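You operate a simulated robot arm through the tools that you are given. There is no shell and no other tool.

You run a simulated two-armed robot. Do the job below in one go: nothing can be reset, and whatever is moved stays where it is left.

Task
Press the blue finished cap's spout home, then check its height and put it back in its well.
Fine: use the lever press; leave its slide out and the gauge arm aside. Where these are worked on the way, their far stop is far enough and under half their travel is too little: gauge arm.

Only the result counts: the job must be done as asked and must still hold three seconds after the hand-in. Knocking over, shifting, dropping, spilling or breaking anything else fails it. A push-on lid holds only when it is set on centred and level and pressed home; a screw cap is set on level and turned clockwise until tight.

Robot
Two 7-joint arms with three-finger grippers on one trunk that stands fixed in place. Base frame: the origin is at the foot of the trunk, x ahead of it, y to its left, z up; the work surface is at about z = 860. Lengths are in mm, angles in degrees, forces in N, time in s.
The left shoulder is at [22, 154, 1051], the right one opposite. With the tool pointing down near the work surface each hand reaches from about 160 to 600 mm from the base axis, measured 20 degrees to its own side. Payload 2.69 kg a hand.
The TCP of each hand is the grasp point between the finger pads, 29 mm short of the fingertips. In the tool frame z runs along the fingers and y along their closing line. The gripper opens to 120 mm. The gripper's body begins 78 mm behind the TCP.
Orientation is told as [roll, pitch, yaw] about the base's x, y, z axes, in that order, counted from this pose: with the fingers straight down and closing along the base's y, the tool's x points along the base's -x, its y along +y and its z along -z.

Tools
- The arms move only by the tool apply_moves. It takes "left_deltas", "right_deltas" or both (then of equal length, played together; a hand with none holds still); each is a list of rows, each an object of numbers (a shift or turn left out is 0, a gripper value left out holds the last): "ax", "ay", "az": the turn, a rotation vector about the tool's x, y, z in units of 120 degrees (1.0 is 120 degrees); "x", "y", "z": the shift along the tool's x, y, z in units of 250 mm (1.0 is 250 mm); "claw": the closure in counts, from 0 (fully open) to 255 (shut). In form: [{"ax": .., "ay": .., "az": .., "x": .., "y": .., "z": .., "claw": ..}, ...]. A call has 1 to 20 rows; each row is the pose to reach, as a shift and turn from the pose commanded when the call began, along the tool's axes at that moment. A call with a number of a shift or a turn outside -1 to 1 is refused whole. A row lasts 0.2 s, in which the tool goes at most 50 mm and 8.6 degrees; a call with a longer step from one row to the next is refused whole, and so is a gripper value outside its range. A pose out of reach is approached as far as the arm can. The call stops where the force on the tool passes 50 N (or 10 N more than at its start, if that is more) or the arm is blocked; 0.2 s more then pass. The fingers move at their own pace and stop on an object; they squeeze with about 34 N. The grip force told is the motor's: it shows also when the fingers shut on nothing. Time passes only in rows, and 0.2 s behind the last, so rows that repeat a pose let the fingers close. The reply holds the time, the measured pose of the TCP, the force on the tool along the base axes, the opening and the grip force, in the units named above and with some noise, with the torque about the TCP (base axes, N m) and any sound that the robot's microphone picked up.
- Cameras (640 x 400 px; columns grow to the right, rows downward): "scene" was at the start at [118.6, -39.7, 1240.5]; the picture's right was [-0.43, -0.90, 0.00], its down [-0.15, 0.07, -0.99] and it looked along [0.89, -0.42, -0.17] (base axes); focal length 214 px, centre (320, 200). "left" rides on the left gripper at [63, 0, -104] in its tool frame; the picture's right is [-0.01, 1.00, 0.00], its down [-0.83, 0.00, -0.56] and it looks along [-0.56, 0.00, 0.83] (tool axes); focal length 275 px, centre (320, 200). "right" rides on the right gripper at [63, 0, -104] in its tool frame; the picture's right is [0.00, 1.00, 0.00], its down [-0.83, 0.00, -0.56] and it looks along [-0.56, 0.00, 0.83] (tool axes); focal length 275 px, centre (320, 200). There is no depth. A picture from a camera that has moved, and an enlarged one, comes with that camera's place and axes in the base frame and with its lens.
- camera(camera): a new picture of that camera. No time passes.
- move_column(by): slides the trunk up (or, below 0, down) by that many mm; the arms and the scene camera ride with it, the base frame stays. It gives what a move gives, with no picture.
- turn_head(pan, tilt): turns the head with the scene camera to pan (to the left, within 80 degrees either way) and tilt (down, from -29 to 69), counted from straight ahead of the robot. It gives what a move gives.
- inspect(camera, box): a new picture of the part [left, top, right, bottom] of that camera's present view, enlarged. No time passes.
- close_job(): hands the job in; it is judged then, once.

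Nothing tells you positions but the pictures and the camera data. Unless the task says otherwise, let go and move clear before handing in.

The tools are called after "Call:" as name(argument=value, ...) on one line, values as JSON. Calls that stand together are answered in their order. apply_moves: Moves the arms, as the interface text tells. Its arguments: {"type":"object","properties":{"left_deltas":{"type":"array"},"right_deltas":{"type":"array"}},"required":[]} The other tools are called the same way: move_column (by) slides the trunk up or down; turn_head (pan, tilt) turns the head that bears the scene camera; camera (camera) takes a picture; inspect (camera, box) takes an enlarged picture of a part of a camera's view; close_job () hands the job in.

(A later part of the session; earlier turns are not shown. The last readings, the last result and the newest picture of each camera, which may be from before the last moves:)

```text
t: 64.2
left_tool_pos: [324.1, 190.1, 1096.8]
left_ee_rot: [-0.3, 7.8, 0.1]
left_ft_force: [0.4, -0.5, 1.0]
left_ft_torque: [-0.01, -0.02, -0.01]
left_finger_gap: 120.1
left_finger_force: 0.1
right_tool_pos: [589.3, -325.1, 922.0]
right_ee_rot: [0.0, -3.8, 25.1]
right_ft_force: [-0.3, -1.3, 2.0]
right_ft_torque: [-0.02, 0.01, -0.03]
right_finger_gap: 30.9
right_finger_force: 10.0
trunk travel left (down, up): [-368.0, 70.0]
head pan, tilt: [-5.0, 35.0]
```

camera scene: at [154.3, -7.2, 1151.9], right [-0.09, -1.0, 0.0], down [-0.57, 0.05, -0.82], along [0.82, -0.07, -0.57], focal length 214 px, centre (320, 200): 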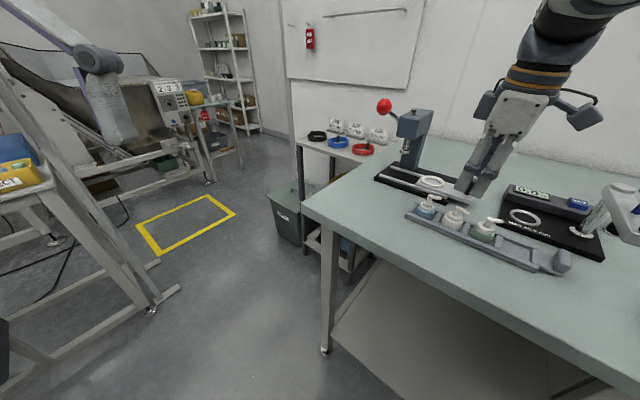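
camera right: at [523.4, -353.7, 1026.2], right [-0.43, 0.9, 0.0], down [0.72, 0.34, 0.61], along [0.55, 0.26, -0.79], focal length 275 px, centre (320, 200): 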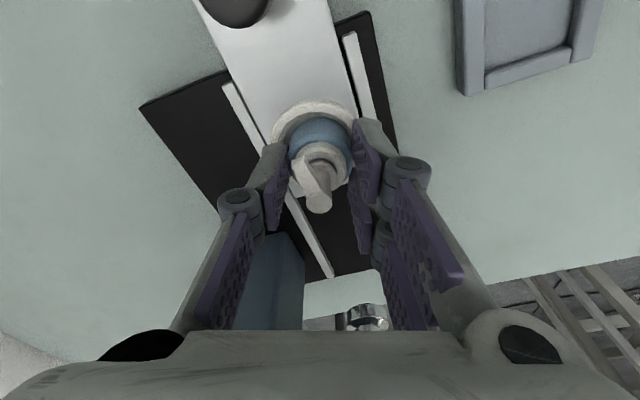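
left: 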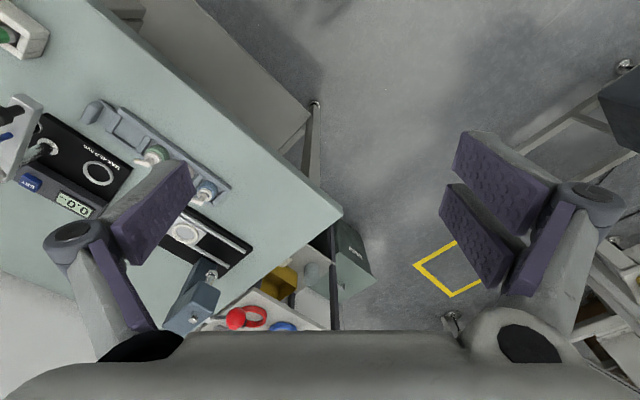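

Call:
apply_moves(right_deltas=[{"z": 0.003}, {"z": 0.003}])

Call:
inspect(camera="scene", box=[400, 150, 470, 200])

Call:
inspect(camera="right", box=[230, 80, 410, 230])

```text
t: 64.8
left_tool_pos: [322.8, 190.0, 1097.1]
left_ee_rot: [-0.3, 7.8, -0.1]
left_ft_force: [-0.2, 0.6, 0.2]
left_ft_torque: [-0.01, 0.01, 0.01]
left_finger_gap: 120.2
left_finger_force: 0.1
right_tool_pos: [590.0, -325.0, 922.0]
right_ee_rot: [0.0, -3.9, 25.1]
right_ft_force: [-0.1, -0.5, 5.3]
right_ft_torque: [-0.02, -0.03, 0.02]
right_finger_gap: 31.0
right_finger_force: 10.3
trunk travel left (down, up): [-368.0, 70.0]
head pan, tilt: [-5.0, 35.0]
```

```text
8.00 times, centred on (435, 175) of scene
camera zoom: at [157.2, -7.2, 1146.0], right [-0.09, -1.0, 0.0], down [-0.57, 0.05, -0.82], along [0.82, -0.07, -0.57], focal length 1716 px, centre (-600, 400)
```

zoom: 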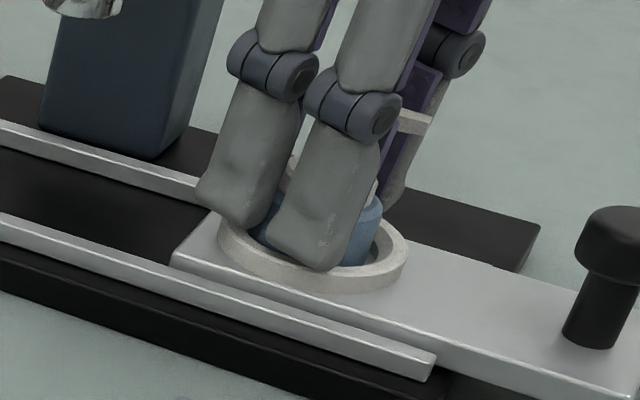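

```text
2.67 times, centred on (320, 155) of right
camera zoom: at [526.3, -355.3, 1021.0], right [-0.43, 0.9, 0.0], down [0.71, 0.34, 0.61], along [0.55, 0.26, -0.79], focal length 734 px, centre (320, 320)
```

zoom: 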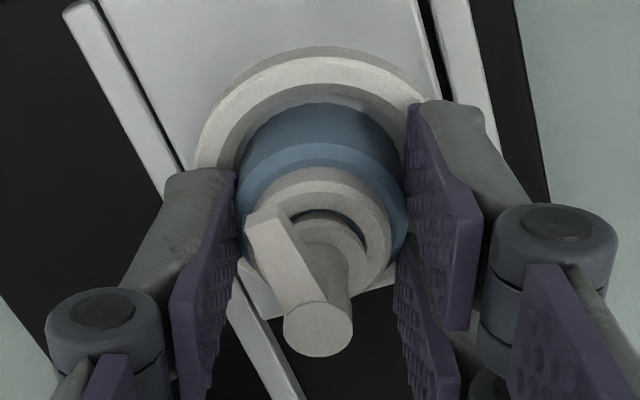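

Seated, with 5 N of contact. Releasing and rising straight up.

Call:
apply_moves(right_deltas=[{"claw": 185}, {"claw": 165}, {"claw": 150}, {"claw": 150}])

Call:
apply_moves(right_deltas=[{"x": -0.0027, "z": -0.04}, {"x": -0.0082, "z": -0.12}, {"x": -0.011, "z": -0.16}])

Call:
camera(camera="right")

Call:
inspect(camera="scene", box=[390, 130, 480, 210])

```text
t: 65.8
left_tool_pos: [323.0, 190.0, 1098.8]
left_ee_rot: [-0.3, 7.8, 0.0]
left_ft_force: [-0.1, 0.5, 0.5]
left_ft_torque: [0.0, -0.01, 0.06]
left_finger_gap: 120.1
left_finger_force: 0.0
right_tool_pos: [588.4, -324.7, 920.3]
right_ee_rot: [-0.1, -4.0, 25.1]
right_ft_force: [0.6, -0.4, -0.5]
right_ft_torque: [-0.03, -0.01, 0.02]
right_finger_gap: 49.4
right_finger_force: 0.0
trunk travel left (down, up): [-368.0, 70.0]
head pan, tilt: [-5.0, 35.0]
```

```text
t: 66.6
left_tool_pos: [324.3, 189.5, 1098.2]
left_ee_rot: [-0.4, 7.9, -0.1]
left_ft_force: [0.6, -0.1, -0.9]
left_ft_torque: [-0.01, 0.05, 0.0]
left_finger_gap: 120.1
left_finger_force: 0.1
right_tool_pos: [582.0, -323.2, 953.1]
right_ee_rot: [0.1, -3.8, 25.1]
right_ft_force: [-0.1, 0.1, -0.9]
right_ft_torque: [-0.02, 0.03, -0.02]
right_finger_gap: 49.6
right_finger_force: 0.0
right hand out of reach, approached as far as the arm can: row 2, 3
trunk travel left (down, up): [-368.0, 70.0]
head pan, tilt: [-5.0, 35.0]
```

```text
taken
camera right: at [519.8, -353.8, 1052.9], right [-0.43, 0.9, 0.0], down [0.72, 0.34, 0.61], along [0.55, 0.26, -0.79], focal length 275 px, centre (320, 200)
```

right: 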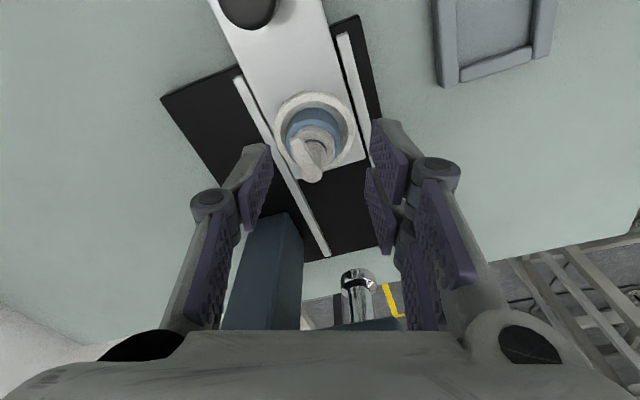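

```text
5.00 times, centred on (435, 170) of scene
camera zoom: at [158.0, -7.5, 1145.7], right [-0.09, -1.0, 0.0], down [-0.57, 0.05, -0.82], along [0.82, -0.07, -0.57], focal length 1072 px, centre (-255, 350)
```

zoom: 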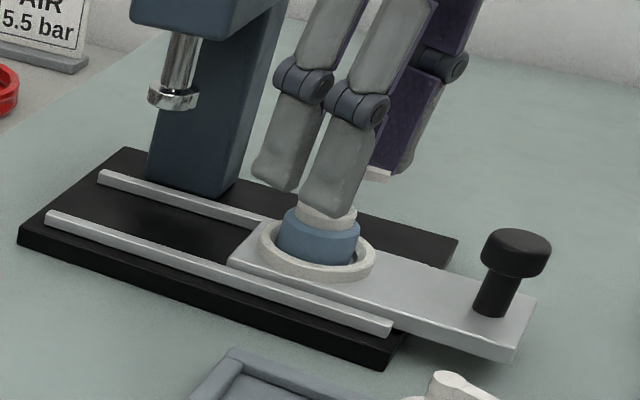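

The cap sits in the nest, centred. Next I'll back out, turn to the slide's direction, and go for the slide knob.

Call:
apply_moves(right_deltas=[{"x": 0.05, "z": -0.05}, {"x": 0.1, "z": -0.1}, {"x": 0.15, "z": -0.14}, {"x": 0.2, "z": -0.16}])

Call:
apply_moves(right_deltas=[{"ax": -0.0038, "az": -0.0554}, {"ax": -0.0075, "az": -0.1109}, {"ax": -0.0113, "az": -0.1663}])

Call:
apply_moves(right_deltas=[{"ay": -0.0675}, {"ay": -0.0675, "x": 0.04, "y": -0.05}, {"ay": -0.0675, "x": 0.04, "y": -0.05}])

Call:
camera(camera="right")

Call:
inspect(camera="scene", box=[380, 110, 520, 220])

```text
t: 67.6
left_tool_pos: [323.8, 190.1, 1098.0]
left_ee_rot: [-0.3, 7.9, 0.0]
left_ft_force: [0.9, 1.1, 0.3]
left_ft_torque: [0.02, 0.03, -0.01]
left_finger_gap: 120.0
left_finger_force: 0.0
right_tool_pos: [534.0, -345.1, 989.6]
right_ee_rot: [0.0, -4.0, 25.2]
right_ft_force: [-0.8, -0.5, -0.8]
right_ft_torque: [-0.03, -0.02, 0.0]
right_finger_gap: 49.6
right_finger_force: 0.0
trunk travel left (down, up): [-368.0, 70.0]
head pan, tilt: [-5.0, 35.0]
```

```text
t: 68.4
left_tool_pos: [322.5, 190.1, 1098.3]
left_ee_rot: [-0.2, 7.8, 0.0]
left_ft_force: [0.5, -0.5, 0.4]
left_ft_torque: [-0.03, -0.01, 0.01]
left_finger_gap: 119.7
left_finger_force: 0.0
right_tool_pos: [533.1, -345.7, 990.5]
right_ee_rot: [0.0, -3.7, 45.2]
right_ft_force: [0.6, -0.3, 0.0]
right_ft_torque: [0.0, 0.01, -0.02]
right_finger_gap: 49.5
right_finger_force: 0.0
trunk travel left (down, up): [-368.0, 70.0]
head pan, tilt: [-5.0, 35.0]
```

```text
t: 69.2
left_tool_pos: [323.0, 189.8, 1096.6]
left_ee_rot: [-0.4, 7.7, 0.0]
left_ft_force: [-0.1, -0.2, 0.1]
left_ft_torque: [-0.03, 0.03, 0.01]
left_finger_gap: 120.0
left_finger_force: 0.0
right_tool_pos: [534.8, -360.6, 991.8]
right_ee_rot: [0.0, -11.9, 45.1]
right_ft_force: [0.5, 0.2, -0.1]
right_ft_torque: [0.03, 0.01, 0.0]
right_finger_gap: 49.5
right_finger_force: 0.0
trunk travel left (down, up): [-368.0, 70.0]
head pan, tilt: [-5.0, 35.0]
```

```text
taken
camera right: at [478.3, -420.1, 1079.3], right [-0.71, 0.7, 0.0], down [0.49, 0.5, 0.72], along [0.5, 0.51, -0.7], focal length 275 px, centre (320, 200)
```

right: 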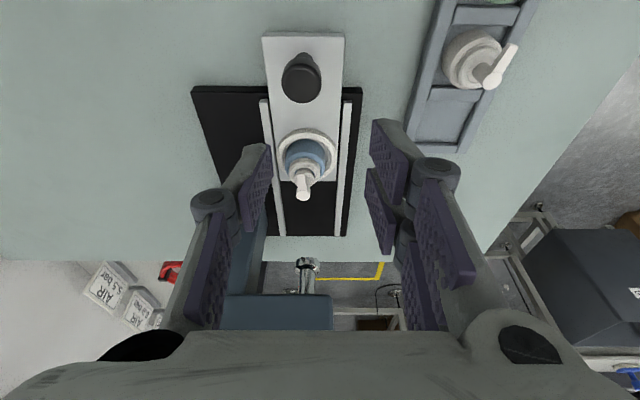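

```text
3.64 times, centred on (450, 165) of scene
camera zoom: at [157.5, -7.3, 1145.9], right [-0.09, -1.0, 0.0], down [-0.57, 0.05, -0.82], along [0.82, -0.07, -0.57], focal length 780 px, centre (-153, 327)
```

zoom: 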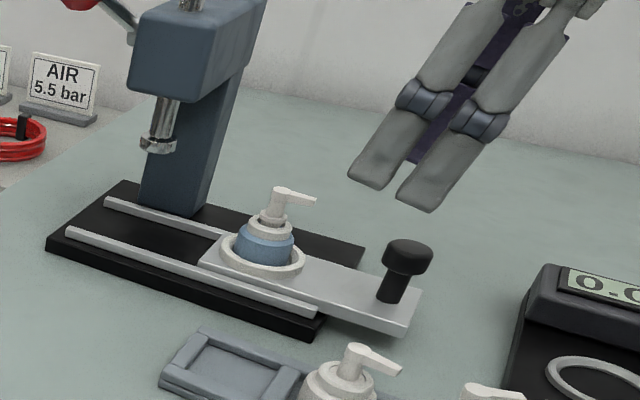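

Call:
inspect(camera="right", box=[250, 30, 360, 130])

Call:
inspect(camera="right", box=[240, 120, 380, 330])

```text
4.00 times, centred on (305, 80) of right
camera zoom: at [478.3, -420.1, 1079.3], right [-0.71, 0.7, 0.0], down [0.49, 0.5, 0.72], along [0.5, 0.51, -0.7], focal length 1101 px, centre (380, 680)
```

zoom: 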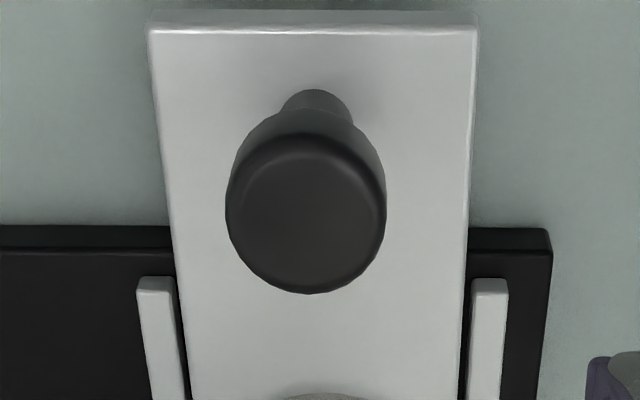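

```text
1.90 times, centred on (310, 225) of right
camera zoom: at [478.3, -420.1, 1079.3], right [-0.71, 0.7, 0.0], down [0.49, 0.5, 0.72], along [0.5, 0.51, -0.7], focal length 524 px, centre (339, 152)
```

zoom: 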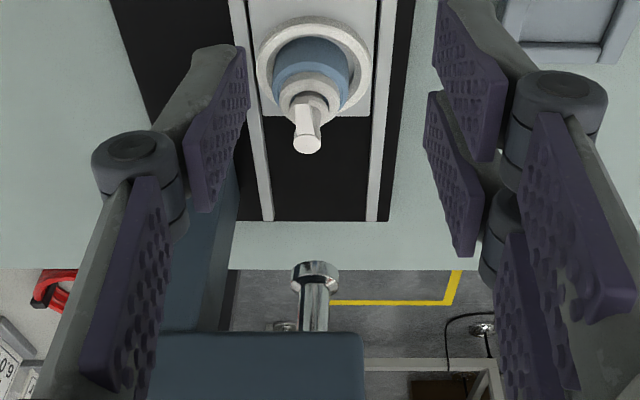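

Call:
apply_moves(right_deltas=[{"x": 0.0708, "y": -0.044, "z": -0.015}, {"x": 0.0708, "y": -0.044, "z": -0.015}, {"x": 0.09, "y": -0.044, "z": 0.075}, {"x": 0.108, "y": -0.044, "z": 0.16}, {"x": 0.122, "y": -0.044, "z": 0.2263}, {"x": 0.122, "y": -0.044, "z": 0.2263}])

Call:
camera(camera="right")

Call:
inspect(camera="scene", box=[400, 140, 500, 220])

```text
t: 70.6
left_tool_pos: [323.4, 190.0, 1098.0]
left_ee_rot: [-0.2, 7.8, 0.0]
left_ft_force: [0.3, 0.0, -0.4]
left_ft_torque: [0.01, -0.01, 0.02]
left_finger_gap: 119.9
left_finger_force: 0.2
right_tool_pos: [530.9, -382.3, 928.9]
right_ee_rot: [-0.1, -12.1, 45.2]
right_ft_force: [0.1, 0.1, 0.0]
right_ft_torque: [0.0, -0.02, 0.01]
right_finger_gap: 49.6
right_finger_force: 0.0
trunk travel left (down, up): [-368.0, 70.0]
head pan, tilt: [-5.0, 35.0]
```

```text
taken
camera right: at [473.5, -441.4, 1017.2], right [-0.71, 0.7, 0.0], down [0.49, 0.5, 0.72], along [0.5, 0.51, -0.7], focal length 275 px, centre (320, 200)
```

right: 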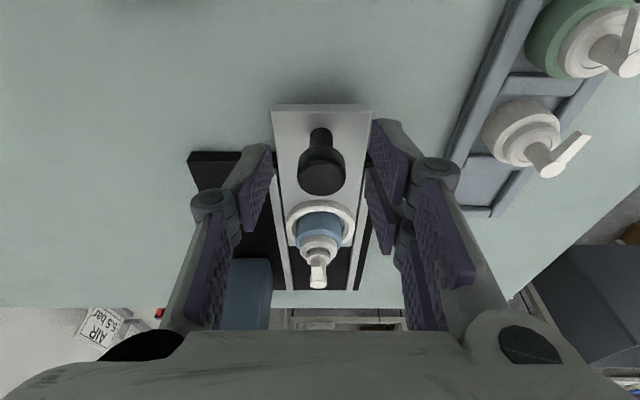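

```text
5.00 times, centred on (450, 180) of scene
camera zoom: at [157.6, -7.3, 1145.9], right [-0.09, -1.0, 0.0], down [-0.57, 0.05, -0.82], along [0.82, -0.07, -0.57], focal length 1072 px, centre (-330, 300)
```

zoom: 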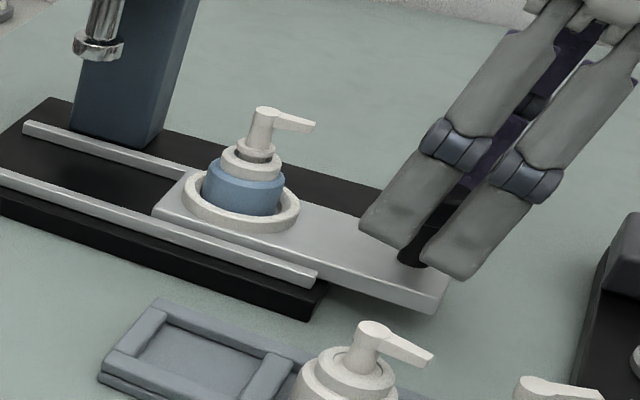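

Fingers straddle the knob, centred. I'll close on it.

Call:
apply_moves(right_deltas=[{"claw": 190}, {"claw": 215}, {"claw": 255}, {"claw": 255}])

Call:
camera(camera="right")

```text
t: 71.6
left_tool_pos: [322.7, 191.2, 1096.1]
left_ee_rot: [-0.3, 7.9, 0.0]
left_ft_force: [-1.1, 0.6, 0.4]
left_ft_torque: [-0.01, -0.01, 0.02]
left_finger_gap: 119.9
left_finger_force: 0.0
right_tool_pos: [531.2, -381.5, 928.8]
right_ee_rot: [0.2, -11.9, 45.1]
right_ft_force: [-4.1, 4.4, -4.3]
right_ft_torque: [-0.02, -0.4, 0.13]
right_finger_gap: 22.6
right_finger_force: 44.8
trunk travel left (down, up): [-368.0, 70.0]
head pan, tilt: [-5.0, 35.0]
```

```text
taken
camera right: at [473.3, -441.1, 1017.2], right [-0.71, 0.7, 0.0], down [0.49, 0.5, 0.72], along [0.5, 0.51, -0.7], focal length 275 px, centre (320, 200)
```

right: 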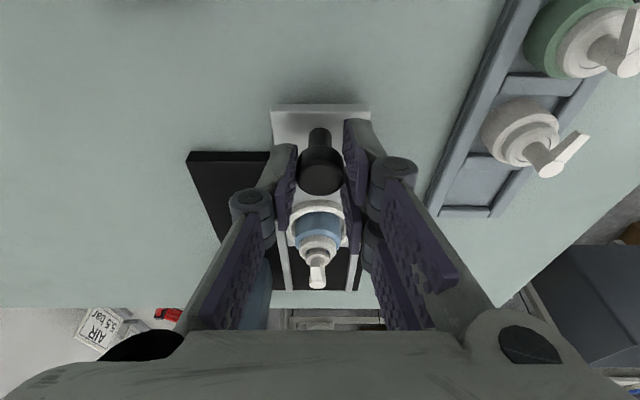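

Call:
apply_moves(right_deltas=[{"x": -0.0196, "z": 0.0042}, {"x": -0.0391, "z": 0.0083}, {"x": -0.0587, "z": 0.0125}, {"x": -0.0782, "z": 0.0166}, {"x": -0.0782, "z": 0.0166}])

Call:
camera(camera="right")

```text
t: 72.8
left_tool_pos: [323.3, 189.8, 1097.4]
left_ee_rot: [-0.2, 7.8, 0.1]
left_ft_force: [-0.1, -0.2, 0.5]
left_ft_torque: [0.04, 0.02, 0.01]
left_finger_gap: 120.6
left_finger_force: 0.0
right_tool_pos: [545.8, -366.5, 927.8]
right_ee_rot: [-0.1, -12.0, 45.1]
right_ft_force: [-1.1, -0.8, 3.8]
right_ft_torque: [-0.82, 0.14, 0.08]
right_finger_gap: 22.3
right_finger_force: 45.2
trunk travel left (down, up): [-368.0, 70.0]
head pan, tilt: [-5.0, 35.0]
```

```text
taken
camera right: at [487.5, -426.5, 1017.1], right [-0.71, 0.7, 0.0], down [0.49, 0.5, 0.72], along [0.5, 0.51, -0.7], focal length 275 px, centre (320, 200)
```

right: 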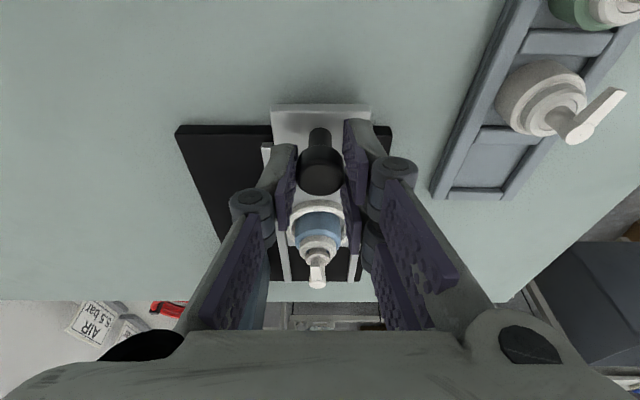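

Call:
apply_moves(right_deltas=[{"x": -0.0313, "z": 0.0066}, {"x": -0.0626, "z": 0.0133}, {"x": -0.0939, "z": 0.02}, {"x": -0.1252, "z": 0.0266}, {"x": -0.1565, "z": 0.0332}, {"x": -0.1565, "z": 0.0332}])

Call:
camera(camera="right")

Call:
inspect(camera="scene", box=[370, 90, 500, 210])

```text
t: 74.2
left_tool_pos: [323.4, 190.0, 1097.4]
left_ee_rot: [-0.4, 7.9, 0.1]
left_ft_force: [-0.2, 1.0, 1.0]
left_ft_torque: [0.05, 0.0, 0.01]
left_finger_gap: 120.1
left_finger_force: 0.1
right_tool_pos: [573.1, -338.4, 927.7]
right_ee_rot: [-0.1, -12.0, 45.1]
right_ft_force: [2.7, -3.8, 10.5]
right_ft_torque: [-0.42, -0.16, 0.05]
right_finger_gap: 22.5
right_finger_force: 45.4
trunk travel left (down, up): [-368.0, 70.0]
head pan, tilt: [-5.0, 35.0]
```

```text
taken
camera right: at [515.6, -398.3, 1017.0], right [-0.71, 0.7, 0.0], down [0.49, 0.5, 0.72], along [0.51, 0.51, -0.7], focal length 275 px, centre (320, 200)
```

right: 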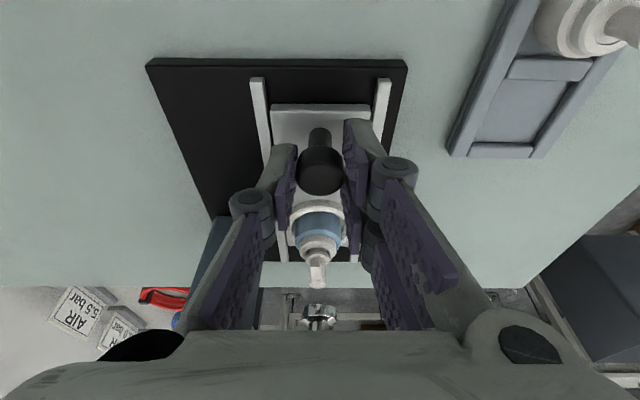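

```text
3.33 times, centred on (435, 150) of scene
camera zoom: at [157.2, -7.2, 1146.0], right [-0.09, -1.0, 0.0], down [-0.57, 0.05, -0.82], along [0.82, -0.07, -0.57], focal length 715 px, centre (-63, 367)
```

zoom: 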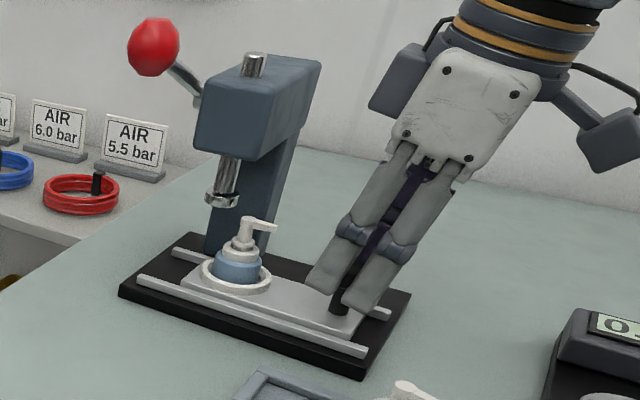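

Call:
apply_moves(right_deltas=[{"x": -0.008, "z": -0.001}, {"x": -0.0156, "z": 0.0005}, {"x": -0.0235, "z": 0.002}, {"x": -0.0235, "z": 0.002}])

Call:
inspect(camera="scene", box=[380, 110, 460, 190])

```text
t: 75.2
left_tool_pos: [323.0, 190.3, 1097.6]
left_ee_rot: [-0.3, 7.8, 0.0]
left_ft_force: [-0.2, 0.1, 0.0]
left_ft_torque: [0.01, 0.01, 0.01]
left_finger_gap: 120.2
left_finger_force: 0.1
right_tool_pos: [577.0, -334.4, 928.1]
right_ee_rot: [0.0, -12.0, 45.0]
right_ft_force: [3.3, -2.8, 5.3]
right_ft_torque: [0.2, -0.79, 0.1]
right_finger_gap: 22.4
right_finger_force: 44.8
trunk travel left (down, up): [-368.0, 70.0]
head pan, tilt: [-5.0, 35.0]
```

```text
5.00 times, centred on (420, 150) of scene
camera zoom: at [157.6, -7.6, 1145.8], right [-0.09, -1.0, 0.0], down [-0.57, 0.05, -0.82], along [0.82, -0.07, -0.57], focal length 1072 px, centre (-180, 450)
```

zoom: 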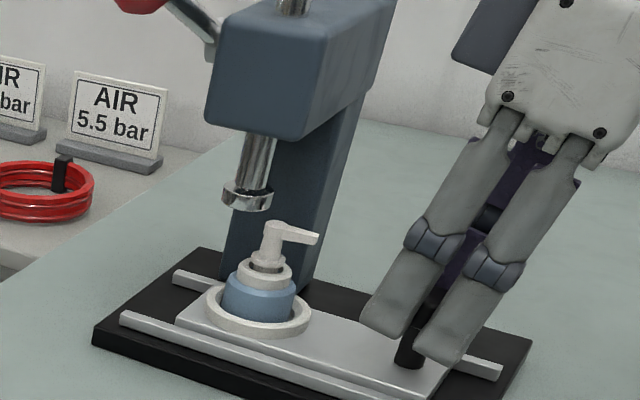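

Call:
apply_moves(right_deltas=[{"x": -0.02, "z": 0.0035}, {"x": -0.0391, "z": 0.0075}, {"x": -0.0587, "z": 0.0117}, {"x": -0.0587, "z": 0.0117}])

Call:
inspect(camera="scene", box=[380, 110, 460, 190])

Call:
camera(camera="right")

```text
t: 76.2
left_tool_pos: [323.4, 190.3, 1097.2]
left_ee_rot: [-0.3, 7.9, 0.0]
left_ft_force: [0.4, 0.1, 0.8]
left_ft_torque: [0.0, -0.01, -0.01]
left_finger_gap: 120.0
left_finger_force: 0.0
right_tool_pos: [587.2, -326.1, 928.1]
right_ee_rot: [0.1, -11.9, 45.0]
right_ft_force: [5.1, -4.1, 0.3]
right_ft_torque: [-0.33, -0.47, -0.02]
right_finger_gap: 22.6
right_finger_force: 44.4
trunk travel left (down, up): [-368.0, 70.0]
head pan, tilt: [-5.0, 35.0]
```

```text
5.00 times, centred on (420, 150) of scene
camera zoom: at [158.2, -7.7, 1145.7], right [-0.09, -1.0, 0.0], down [-0.57, 0.05, -0.82], along [0.82, -0.07, -0.57], focal length 1072 px, centre (-180, 450)
```

zoom: 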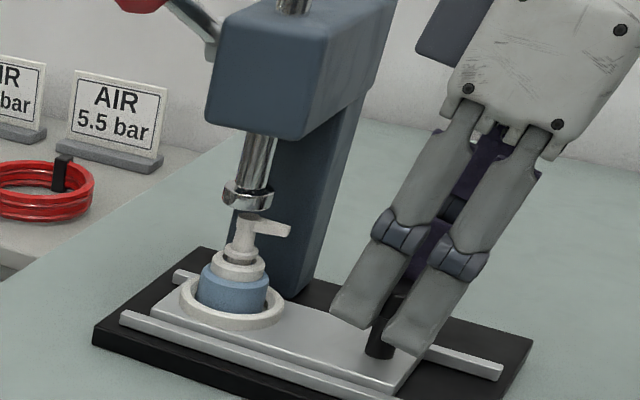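

```text
taken
camera right: at [530.1, -384.1, 1017.1], right [-0.71, 0.7, 0.0], down [0.49, 0.5, 0.72], along [0.5, 0.51, -0.7], focal length 275 px, centre (320, 200)
```

right: 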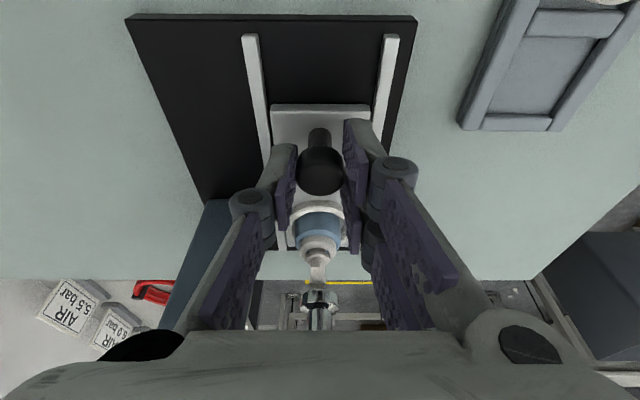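

Call:
apply_moves(right_deltas=[{"x": -0.0156, "z": 0.0033}, {"x": -0.0235, "z": 0.005}, {"x": -0.0235, "z": 0.005}])

Call:
inspect(camera="scene", box=[380, 110, 460, 190])

```text
t: 77.0
left_tool_pos: [322.5, 189.6, 1098.5]
left_ee_rot: [-0.2, 7.8, 0.0]
left_ft_force: [-0.6, -0.5, 0.4]
left_ft_torque: [0.0, 0.04, 0.01]
left_finger_gap: 119.9
left_finger_force: 0.1
right_tool_pos: [590.0, -321.2, 928.2]
right_ee_rot: [0.1, -11.9, 45.0]
right_ft_force: [-2.5, -13.6, -1.2]
right_ft_torque: [-0.3, -0.45, 0.16]
right_finger_gap: 22.8
right_finger_force: 44.5
trunk travel left (down, up): [-368.0, 70.0]
head pan, tilt: [-5.0, 35.0]
```

```text
5.00 times, centred on (420, 150) of scene
camera zoom: at [157.3, -8.7, 1145.9], right [-0.09, -1.0, 0.0], down [-0.57, 0.05, -0.82], along [0.82, -0.07, -0.57], focal length 1072 px, centre (-180, 450)
```

zoom: 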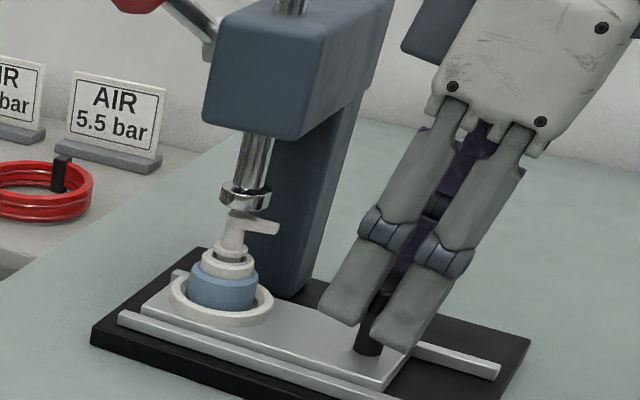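

The slide has reached its inner stop and the cap is lined up under the ram. Releasing the knob and backing away.

Call:
apply_moves(right_deltas=[{"claw": 200}, {"claw": 170}, {"claw": 150}, {"claw": 150}])

Call:
apply_moves(right_deltas=[{"z": -0.08}, {"z": -0.16}, {"x": 0.08, "z": -0.24}, {"x": 0.16, "z": -0.3}, {"x": 0.24, "z": -0.36}])

Call:
inspect(camera="scene", box=[370, 90, 480, 190])

Call:
camera(camera="scene")

```text
t: 78.0
left_tool_pos: [323.0, 190.9, 1097.7]
left_ee_rot: [-0.3, 7.9, 0.1]
left_ft_force: [-0.2, 0.9, 0.4]
left_ft_torque: [0.0, 0.0, 0.02]
left_finger_gap: 120.1
left_finger_force: 0.2
right_tool_pos: [591.6, -318.2, 929.6]
right_ee_rot: [0.1, -12.0, 45.1]
right_ft_force: [0.3, 0.4, 0.0]
right_ft_torque: [-0.02, -0.03, -0.03]
right_finger_gap: 49.3
right_finger_force: 0.1
trunk travel left (down, up): [-368.0, 70.0]
head pan, tilt: [-5.0, 35.0]
```

```text
t: 79.2
left_tool_pos: [324.0, 189.8, 1097.1]
left_ee_rot: [-0.4, 7.7, 0.1]
left_ft_force: [-0.8, 0.1, -0.7]
left_ft_torque: [-0.01, 0.0, -0.01]
left_finger_gap: 119.9
left_finger_force: 0.1
right_tool_pos: [537.5, -375.0, 1004.3]
right_ee_rot: [0.0, -11.9, 45.2]
right_ft_force: [0.0, 0.5, -0.2]
right_ft_torque: [-0.02, -0.03, -0.01]
right_finger_gap: 49.2
right_finger_force: 0.0
trunk travel left (down, up): [-368.0, 70.0]
head pan, tilt: [-5.0, 35.0]
```

```text
4.00 times, centred on (425, 140) of scene
camera zoom: at [157.3, -7.4, 1145.9], right [-0.09, -1.0, 0.0], down [-0.57, 0.05, -0.82], along [0.82, -0.07, -0.57], focal length 858 px, centre (-100, 440)
```

zoom: 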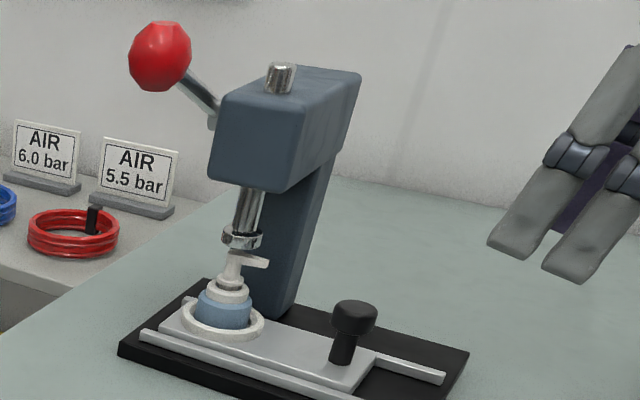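

```text
taken
camera scene: at [157.3, -7.4, 1145.9], right [-0.09, -1.0, 0.0], down [-0.57, 0.05, -0.82], along [0.82, -0.07, -0.57], focal length 214 px, centre (320, 200)
```

scene: 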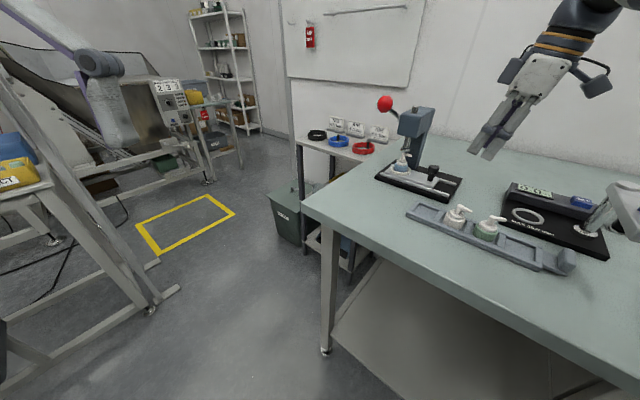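

The lever lies in the front-back plane of the press, about 27° above horizontal, with its knob at (627,-183,1053). The left hand can reach it naturally from the front, so I'll bring the left arm over and orient it.

Call:
apply_moves(left_deltas=[{"x": -0.06, "y": -0.1}, {"x": -0.12, "y": -0.2}, {"x": -0.18, "y": -0.3}, {"x": -0.24, "y": -0.4}, {"x": -0.24, "y": -0.4}])

Call:
apply_moves(left_deltas=[{"az": 0.065}, {"az": 0.13}, {"az": 0.195}, {"az": 0.26}, {"az": 0.32}, {"az": 0.375}, {"az": 0.375}])

```text
t: 80.4
left_tool_pos: [382.2, 90.0, 1090.8]
left_ee_rot: [-0.4, 7.8, 0.0]
left_ft_force: [-0.4, -1.2, 0.1]
left_ft_torque: [-0.02, 0.0, -0.01]
left_finger_gap: 119.8
left_finger_force: 0.1
right_tool_pos: [537.5, -374.3, 1004.8]
right_ee_rot: [0.0, -12.0, 45.2]
right_ft_force: [0.8, 0.5, -0.3]
right_ft_torque: [-0.01, 0.01, 0.01]
right_finger_gap: 49.3
right_finger_force: 0.0
trunk travel left (down, up): [-368.0, 70.0]
head pan, tilt: [-5.0, 35.0]
```

```text
t: 82.0
left_tool_pos: [382.8, 89.4, 1089.8]
left_ee_rot: [-5.8, 5.3, -45.4]
left_ft_force: [-0.2, -0.7, 0.2]
left_ft_torque: [-0.02, -0.03, 0.01]
left_finger_gap: 120.1
left_finger_force: 0.0
right_tool_pos: [537.7, -374.6, 1004.6]
right_ee_rot: [0.0, -12.0, 45.1]
right_ft_force: [-0.8, 0.9, -0.3]
right_ft_torque: [-0.01, 0.02, 0.02]
right_finger_gap: 49.4
right_finger_force: 0.1
trunk travel left (down, up): [-368.0, 70.0]
head pan, tilt: [-5.0, 35.0]
```

Call:
apply_moves(left_deltas=[{"ax": -0.048}, {"ax": -0.048}])

Call:
apply_moves(left_deltas=[{"ay": -0.068}, {"ay": -0.136}, {"ay": -0.204}, {"ay": -0.272}, {"ay": -0.335}, {"ay": -0.335}])

Call:
camera(camera="left")

Call:
camera(camera="scene")

```text
t: 82.6
left_tool_pos: [381.8, 90.8, 1089.0]
left_ee_rot: [0.0, 5.3, -45.2]
left_ft_force: [0.8, -0.1, -0.6]
left_ft_torque: [0.01, 0.03, 0.01]
left_finger_gap: 120.1
left_finger_force: 0.0
right_tool_pos: [537.4, -374.4, 1004.4]
right_ee_rot: [0.2, -12.0, 45.1]
right_ft_force: [0.0, -0.1, 0.0]
right_ft_torque: [0.03, 0.03, 0.02]
right_finger_gap: 49.3
right_finger_force: 0.0
trunk travel left (down, up): [-368.0, 70.0]
head pan, tilt: [-5.0, 35.0]
```

```text
t: 84.0
left_tool_pos: [383.0, 90.2, 1089.8]
left_ee_rot: [0.0, -35.0, -45.3]
left_ft_force: [0.7, -0.9, 0.3]
left_ft_torque: [-0.01, -0.01, 0.01]
left_finger_gap: 119.8
left_finger_force: 0.1
right_tool_pos: [537.8, -374.1, 1003.9]
right_ee_rot: [0.1, -12.0, 45.1]
right_ft_force: [0.1, 0.2, 0.2]
right_ft_torque: [0.02, 0.0, 0.01]
right_finger_gap: 49.4
right_finger_force: 0.0
trunk travel left (down, up): [-368.0, 70.0]
head pan, tilt: [-5.0, 35.0]
```

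```text
taken
camera left: at [303.5, 170.7, 1139.9], right [0.71, 0.7, 0.0], down [0.25, -0.26, 0.93], along [0.65, -0.66, -0.36], focal length 275 px, centre (320, 200)
```

left: 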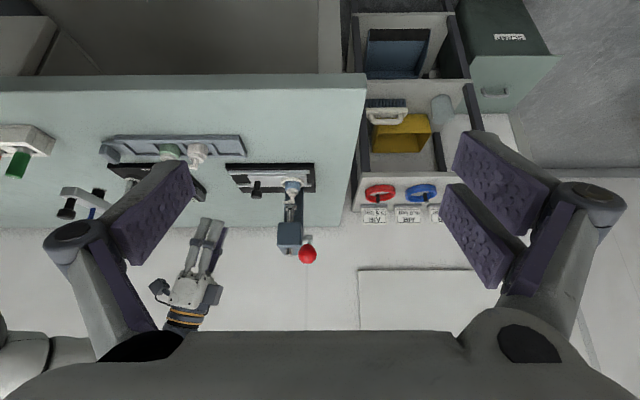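

```text
taken
camera scene: at [157.7, -7.5, 1145.8], right [-0.09, -1.0, 0.0], down [-0.57, 0.05, -0.82], along [0.82, -0.07, -0.57], focal length 214 px, centre (320, 200)
```

scene: 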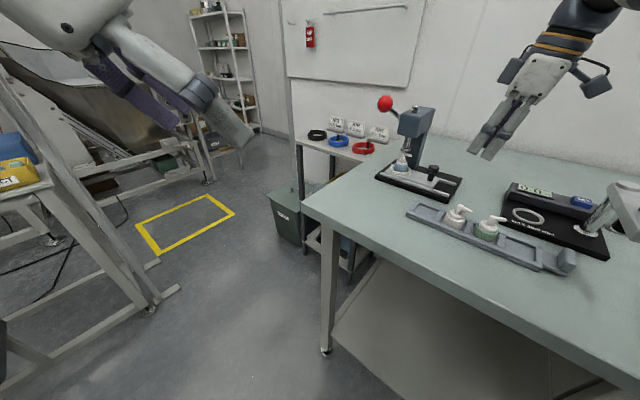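

The left hand has a clear front view of the press. I'll translate toward the lever knob, then finish tilting.

Call:
apply_moves(left_deltas=[{"x": -0.12, "y": -0.01, "z": 0.0875}, {"x": -0.24, "y": -0.02, "z": 0.175}, {"x": -0.36, "y": -0.03, "z": 0.2625}, {"x": -0.48, "y": -0.04, "z": 0.35}, {"x": -0.6, "y": -0.05, "z": 0.4375}, {"x": -0.7, "y": -0.06, "z": 0.51}, {"x": -0.7, "y": -0.06, "z": 0.51}])

Call:
apply_moves(left_deltas=[{"ay": -0.065}, {"ay": -0.13}, {"ay": -0.19}, {"ay": -0.25}, {"ay": -0.25}])

Call:
camera(camera="left")

Call:
camera(camera="scene")

```text
t: 85.6
left_tool_pos: [525.4, -76.0, 1086.1]
left_ee_rot: [0.0, -35.0, -45.3]
left_ft_force: [-0.1, -0.1, -0.3]
left_ft_torque: [-0.01, -0.02, 0.01]
left_finger_gap: 120.1
left_finger_force: 0.1
right_tool_pos: [537.8, -374.0, 1003.9]
right_ee_rot: [0.0, -12.1, 45.1]
right_ft_force: [-0.2, 0.3, -0.5]
right_ft_torque: [0.0, -0.01, 0.02]
right_finger_gap: 49.5
right_finger_force: 0.1
trunk travel left (down, up): [-368.0, 70.0]
head pan, tilt: [-5.0, 35.0]
```

```text
t: 86.8
left_tool_pos: [525.2, -75.5, 1085.2]
left_ee_rot: [-0.2, -65.0, -45.3]
left_ft_force: [-0.6, 0.1, -0.5]
left_ft_torque: [-0.01, 0.04, 0.02]
left_finger_gap: 120.2
left_finger_force: 0.0
right_tool_pos: [537.1, -374.6, 1004.1]
right_ee_rot: [0.1, -12.0, 45.1]
right_ft_force: [-0.2, -0.7, 0.5]
right_ft_torque: [-0.01, 0.0, 0.02]
right_finger_gap: 49.5
right_finger_force: 0.0
trunk travel left (down, up): [-368.0, 70.0]
head pan, tilt: [-5.0, 35.0]
```

```text
taken
camera left: at [438.0, 12.9, 1073.3], right [0.71, 0.7, 0.0], down [-0.11, 0.11, 0.99], along [0.69, -0.7, 0.15], focal length 275 px, centre (320, 200)
```

left: 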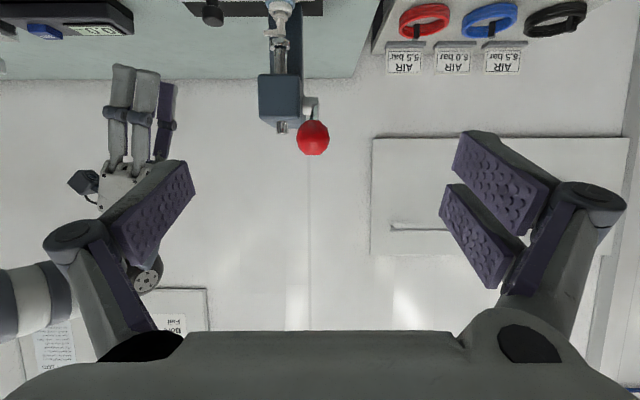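

```text
taken
camera scene: at [157.6, -7.4, 1145.8], right [-0.09, -1.0, 0.0], down [-0.57, 0.05, -0.82], along [0.82, -0.07, -0.57], focal length 214 px, centre (320, 200)
```

scene: 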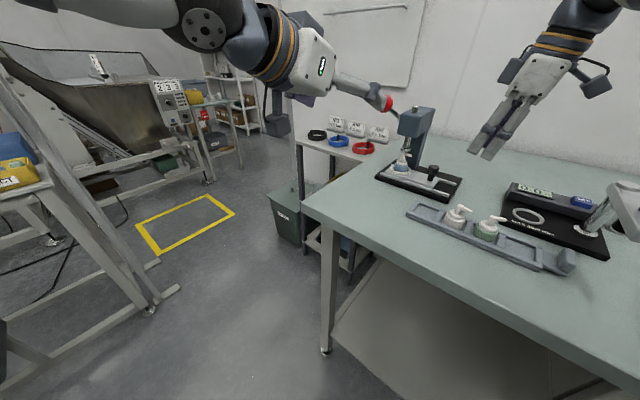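

Call:
apply_moves(left_deltas=[{"claw": 127}, {"x": -0.033, "y": -0.0264, "z": 0.125, "claw": 127}, {"x": -0.066, "y": -0.0264, "z": 0.25}, {"x": -0.098, "y": -0.0264, "z": 0.374}, {"x": -0.098, "y": -0.0264, "z": 0.374}])

Call:
camera(camera="left")

Call:
inspect(camera="scene", box=[330, 60, 460, 180])

```text
t: 88.0
left_tool_pos: [586.0, -145.8, 1067.8]
left_ee_rot: [-0.1, -64.9, -45.2]
left_ft_force: [0.4, -0.1, 0.5]
left_ft_torque: [0.01, 0.05, 0.05]
left_finger_gap: 60.3
left_finger_force: 0.1
right_tool_pos: [536.9, -375.6, 1004.5]
right_ee_rot: [0.0, -12.1, 45.0]
right_ft_force: [-0.3, 0.0, 0.3]
right_ft_torque: [0.0, 0.03, -0.02]
right_finger_gap: 49.3
right_finger_force: 0.2
trunk travel left (down, up): [-368.0, 70.0]
head pan, tilt: [-5.0, 35.0]
```

```text
taken
camera left: at [499.2, -59.5, 1055.5], right [0.71, 0.7, 0.0], down [-0.11, 0.1, 0.99], along [0.69, -0.7, 0.15], focal length 275 px, centre (320, 200)
```

left: 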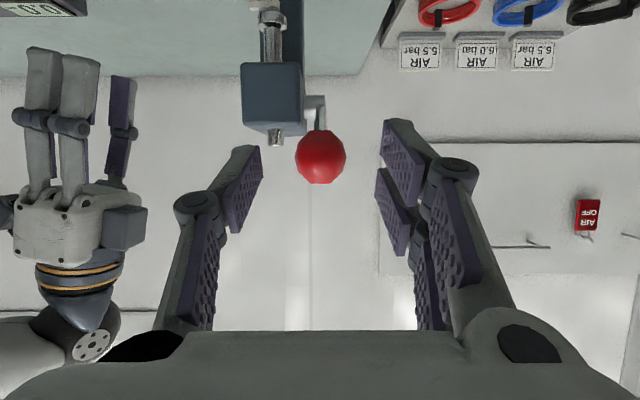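

```text
3.33 times, centred on (395, 120) of scene
camera zoom: at [157.5, -7.3, 1145.9], right [-0.09, -1.0, 0.0], down [-0.57, 0.05, -0.82], along [0.82, -0.07, -0.57], focal length 715 px, centre (70, 467)
```

zoom: 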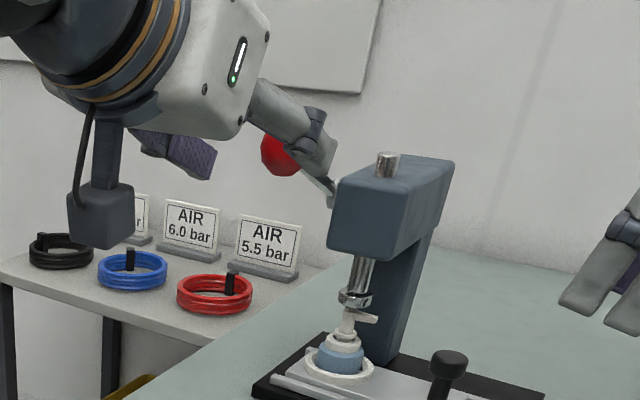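

Call:
apply_moves(left_deltas=[{"x": -0.027, "z": 0.078}, {"x": -0.053, "z": 0.1555}, {"x": -0.053, "z": 0.1555}])

Call:
camera(camera="left")

Call:
inspect(camera="scene", box=[330, 60, 460, 180])

```text
t: 88.8
left_tool_pos: [615.5, -176.2, 1064.8]
left_ee_rot: [0.1, -64.9, -45.2]
left_ft_force: [-0.5, 0.7, -0.1]
left_ft_torque: [-0.02, -0.02, -0.02]
left_finger_gap: 60.2
left_finger_force: 0.1
right_tool_pos: [537.3, -375.0, 1004.9]
right_ee_rot: [0.0, -12.1, 45.1]
right_ft_force: [1.0, -0.1, -0.6]
right_ft_torque: [-0.01, 0.01, 0.02]
right_finger_gap: 49.5
right_finger_force: 0.0
trunk travel left (down, up): [-368.0, 70.0]
head pan, tilt: [-5.0, 35.0]
```

```text
taken
camera left: at [529.2, -88.8, 1052.0], right [0.71, 0.7, 0.0], down [-0.11, 0.1, 0.99], along [0.69, -0.7, 0.15], focal length 275 px, centre (320, 200)
```

left: 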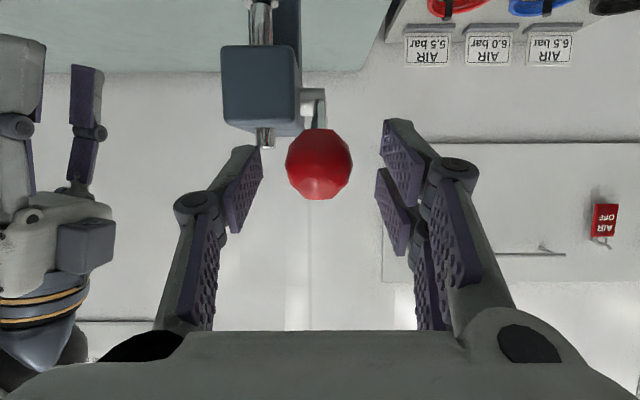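

```text
3.33 times, centred on (395, 120) of scene
camera zoom: at [157.6, -7.3, 1145.9], right [-0.09, -1.0, 0.0], down [-0.57, 0.05, -0.82], along [0.82, -0.07, -0.57], focal length 715 px, centre (70, 467)
```

zoom: 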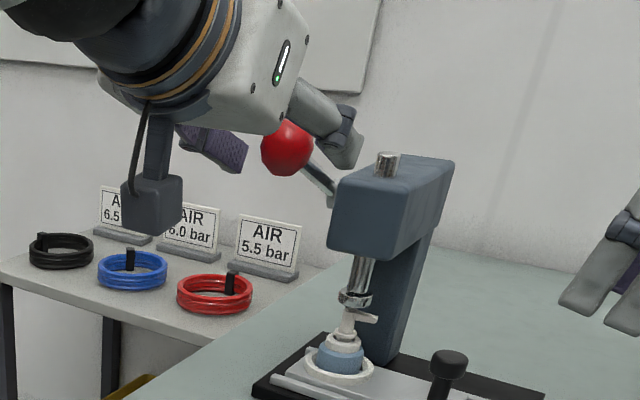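

The lever knob is between the left pads. Closing on it.

Call:
apply_moves(left_deltas=[{"claw": 165}, {"claw": 185}, {"claw": 210}, {"claw": 255}, {"claw": 255}])

Call:
camera(camera="left")

```text
t: 90.0
left_tool_pos: [616.0, -176.9, 1064.6]
left_ee_rot: [0.1, -64.9, -45.3]
left_ft_force: [-2.9, -3.4, -1.0]
left_ft_torque: [0.02, 0.04, -0.09]
left_finger_gap: 31.0
left_finger_force: 45.2
right_tool_pos: [536.8, -376.2, 1004.2]
right_ee_rot: [0.1, -11.9, 45.2]
right_ft_force: [0.6, 0.5, -0.1]
right_ft_torque: [0.03, 0.02, 0.0]
right_finger_gap: 49.1
right_finger_force: 0.1
trunk travel left (down, up): [-368.0, 70.0]
head pan, tilt: [-5.0, 35.0]
```

```text
taken
camera left: at [528.8, -89.1, 1051.9], right [0.71, 0.7, 0.0], down [-0.11, 0.1, 0.99], along [0.69, -0.7, 0.15], focal length 275 px, centre (320, 200)
```

left: 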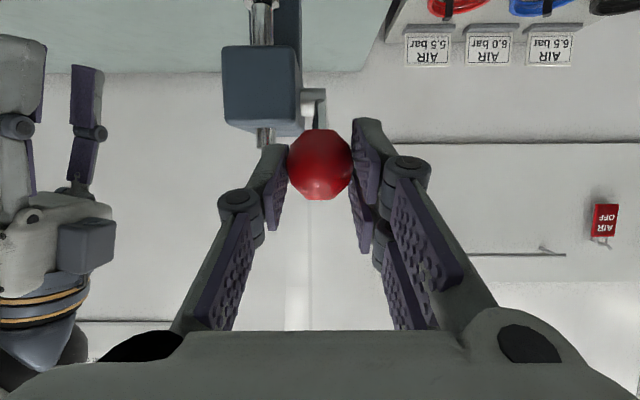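

Call:
apply_moves(left_deltas=[{"x": 0.018}, {"x": 0.0354}, {"x": 0.0354}])

```text
t: 90.8
left_tool_pos: [612.0, -173.9, 1057.6]
left_ee_rot: [0.1, -65.0, -45.4]
left_ft_force: [-0.4, -11.2, 10.0]
left_ft_torque: [-1.07, -0.99, -0.11]
left_finger_gap: 30.7
left_finger_force: 44.8
right_tool_pos: [536.5, -375.2, 1004.0]
right_ee_rot: [0.0, -11.9, 45.2]
right_ft_force: [-0.4, 0.5, 0.2]
right_ft_torque: [0.04, -0.02, -0.01]
right_finger_gap: 49.4
right_finger_force: 0.1
trunk travel left (down, up): [-368.0, 70.0]
head pan, tilt: [-5.0, 35.0]
```

Call:
apply_moves(left_deltas=[{"x": 0.02, "z": 0.0013}, {"x": 0.0398, "z": 0.0027}, {"x": 0.0398, "z": 0.0027}])

Call:
inspect(camera="scene", box=[370, 90, 460, 180])

Call:
inspect(camera="left", box=[200, 0, 400, 160])

```text
t: 91.6
left_tool_pos: [610.0, -171.1, 1045.1]
left_ee_rot: [0.1, -64.8, -45.3]
left_ft_force: [1.4, -12.9, 7.1]
left_ft_torque: [-0.97, -0.83, -0.03]
left_finger_gap: 31.0
left_finger_force: 45.1
right_tool_pos: [536.7, -375.7, 1004.7]
right_ee_rot: [0.1, -12.0, 45.1]
right_ft_force: [0.1, 0.5, 0.3]
right_ft_torque: [-0.02, 0.02, 0.01]
right_finger_gap: 49.4
right_finger_force: 0.0
trunk travel left (down, up): [-368.0, 70.0]
head pan, tilt: [-5.0, 35.0]
```

```text
4.44 times, centred on (415, 135) of scene
camera zoom: at [157.0, -8.6, 1145.9], right [-0.09, -1.0, 0.0], down [-0.57, 0.05, -0.82], along [0.82, -0.07, -0.57], focal length 953 px, centre (-102, 489)
```

zoom: 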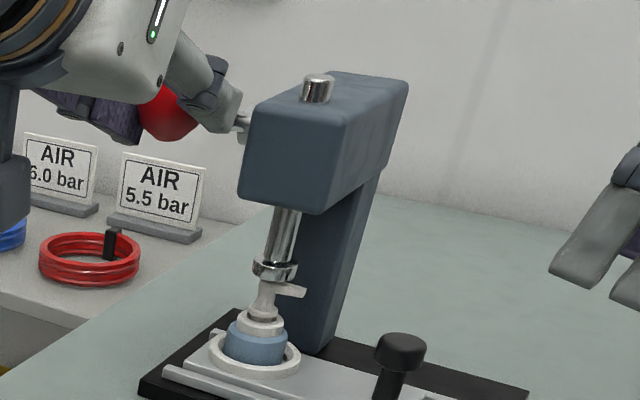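

```text
2.50 times, centred on (300, 80) of left
camera zoom: at [523.5, -83.9, 1033.5], right [0.71, 0.7, 0.0], down [-0.11, 0.1, 0.99], along [0.69, -0.7, 0.15], focal length 688 px, centre (370, 500)
```

zoom: 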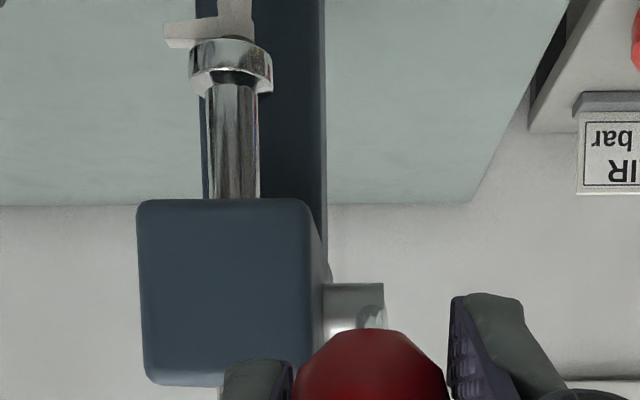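

Call:
apply_moves(left_deltas=[{"x": 0.0235, "z": 0.0055}, {"x": 0.0467, "z": 0.0116}, {"x": 0.0467, "z": 0.0116}])

Call:
inspect(camera="left", box=[200, 0, 400, 160])

Call:
inspect(camera="scene", box=[395, 130, 435, 175])

```text
t: 92.4
left_tool_pos: [607.4, -169.8, 1035.6]
left_ee_rot: [0.1, -65.0, -45.4]
left_ft_force: [1.3, -10.8, 9.1]
left_ft_torque: [-0.95, -0.97, -0.01]
left_finger_gap: 30.8
left_finger_force: 45.0
right_tool_pos: [536.4, -375.2, 1004.6]
right_ee_rot: [0.1, -12.0, 45.1]
right_ft_force: [0.1, 0.0, 0.2]
right_ft_torque: [-0.01, -0.02, 0.0]
right_finger_gap: 49.6
right_finger_force: 0.0
trunk travel left (down, up): [-368.0, 70.0]
head pan, tilt: [-5.0, 35.0]
```

```text
2.50 times, centred on (300, 80) of left
camera zoom: at [521.5, -82.0, 1023.1], right [0.71, 0.7, 0.01], down [-0.11, 0.1, 0.99], along [0.69, -0.7, 0.15], focal length 688 px, centre (370, 500)
```

zoom: 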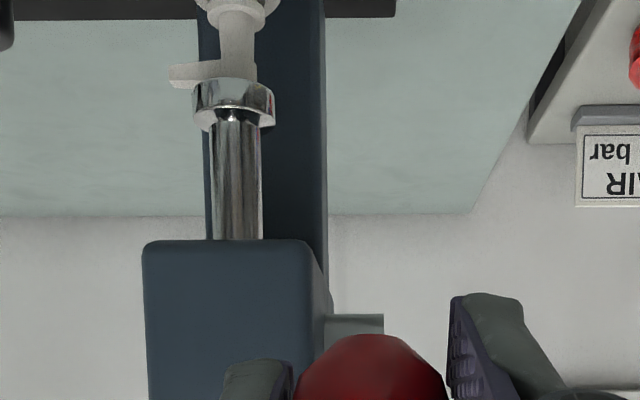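

```text
8.89 times, centred on (415, 152) of scene
camera zoom: at [157.0, -8.4, 1146.0], right [-0.09, -1.0, 0.0], down [-0.57, 0.05, -0.82], along [0.82, -0.07, -0.57], focal length 1906 px, centre (-524, 622)
```

zoom: 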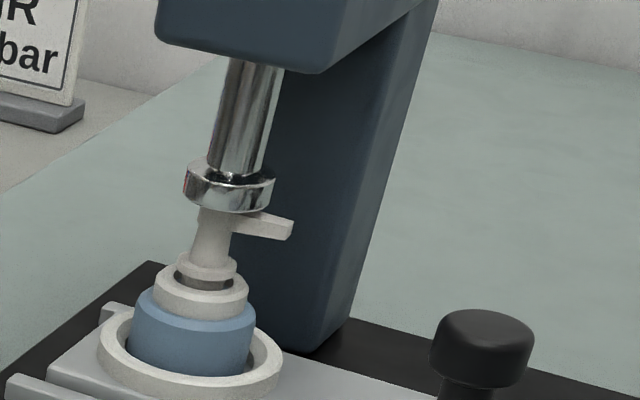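

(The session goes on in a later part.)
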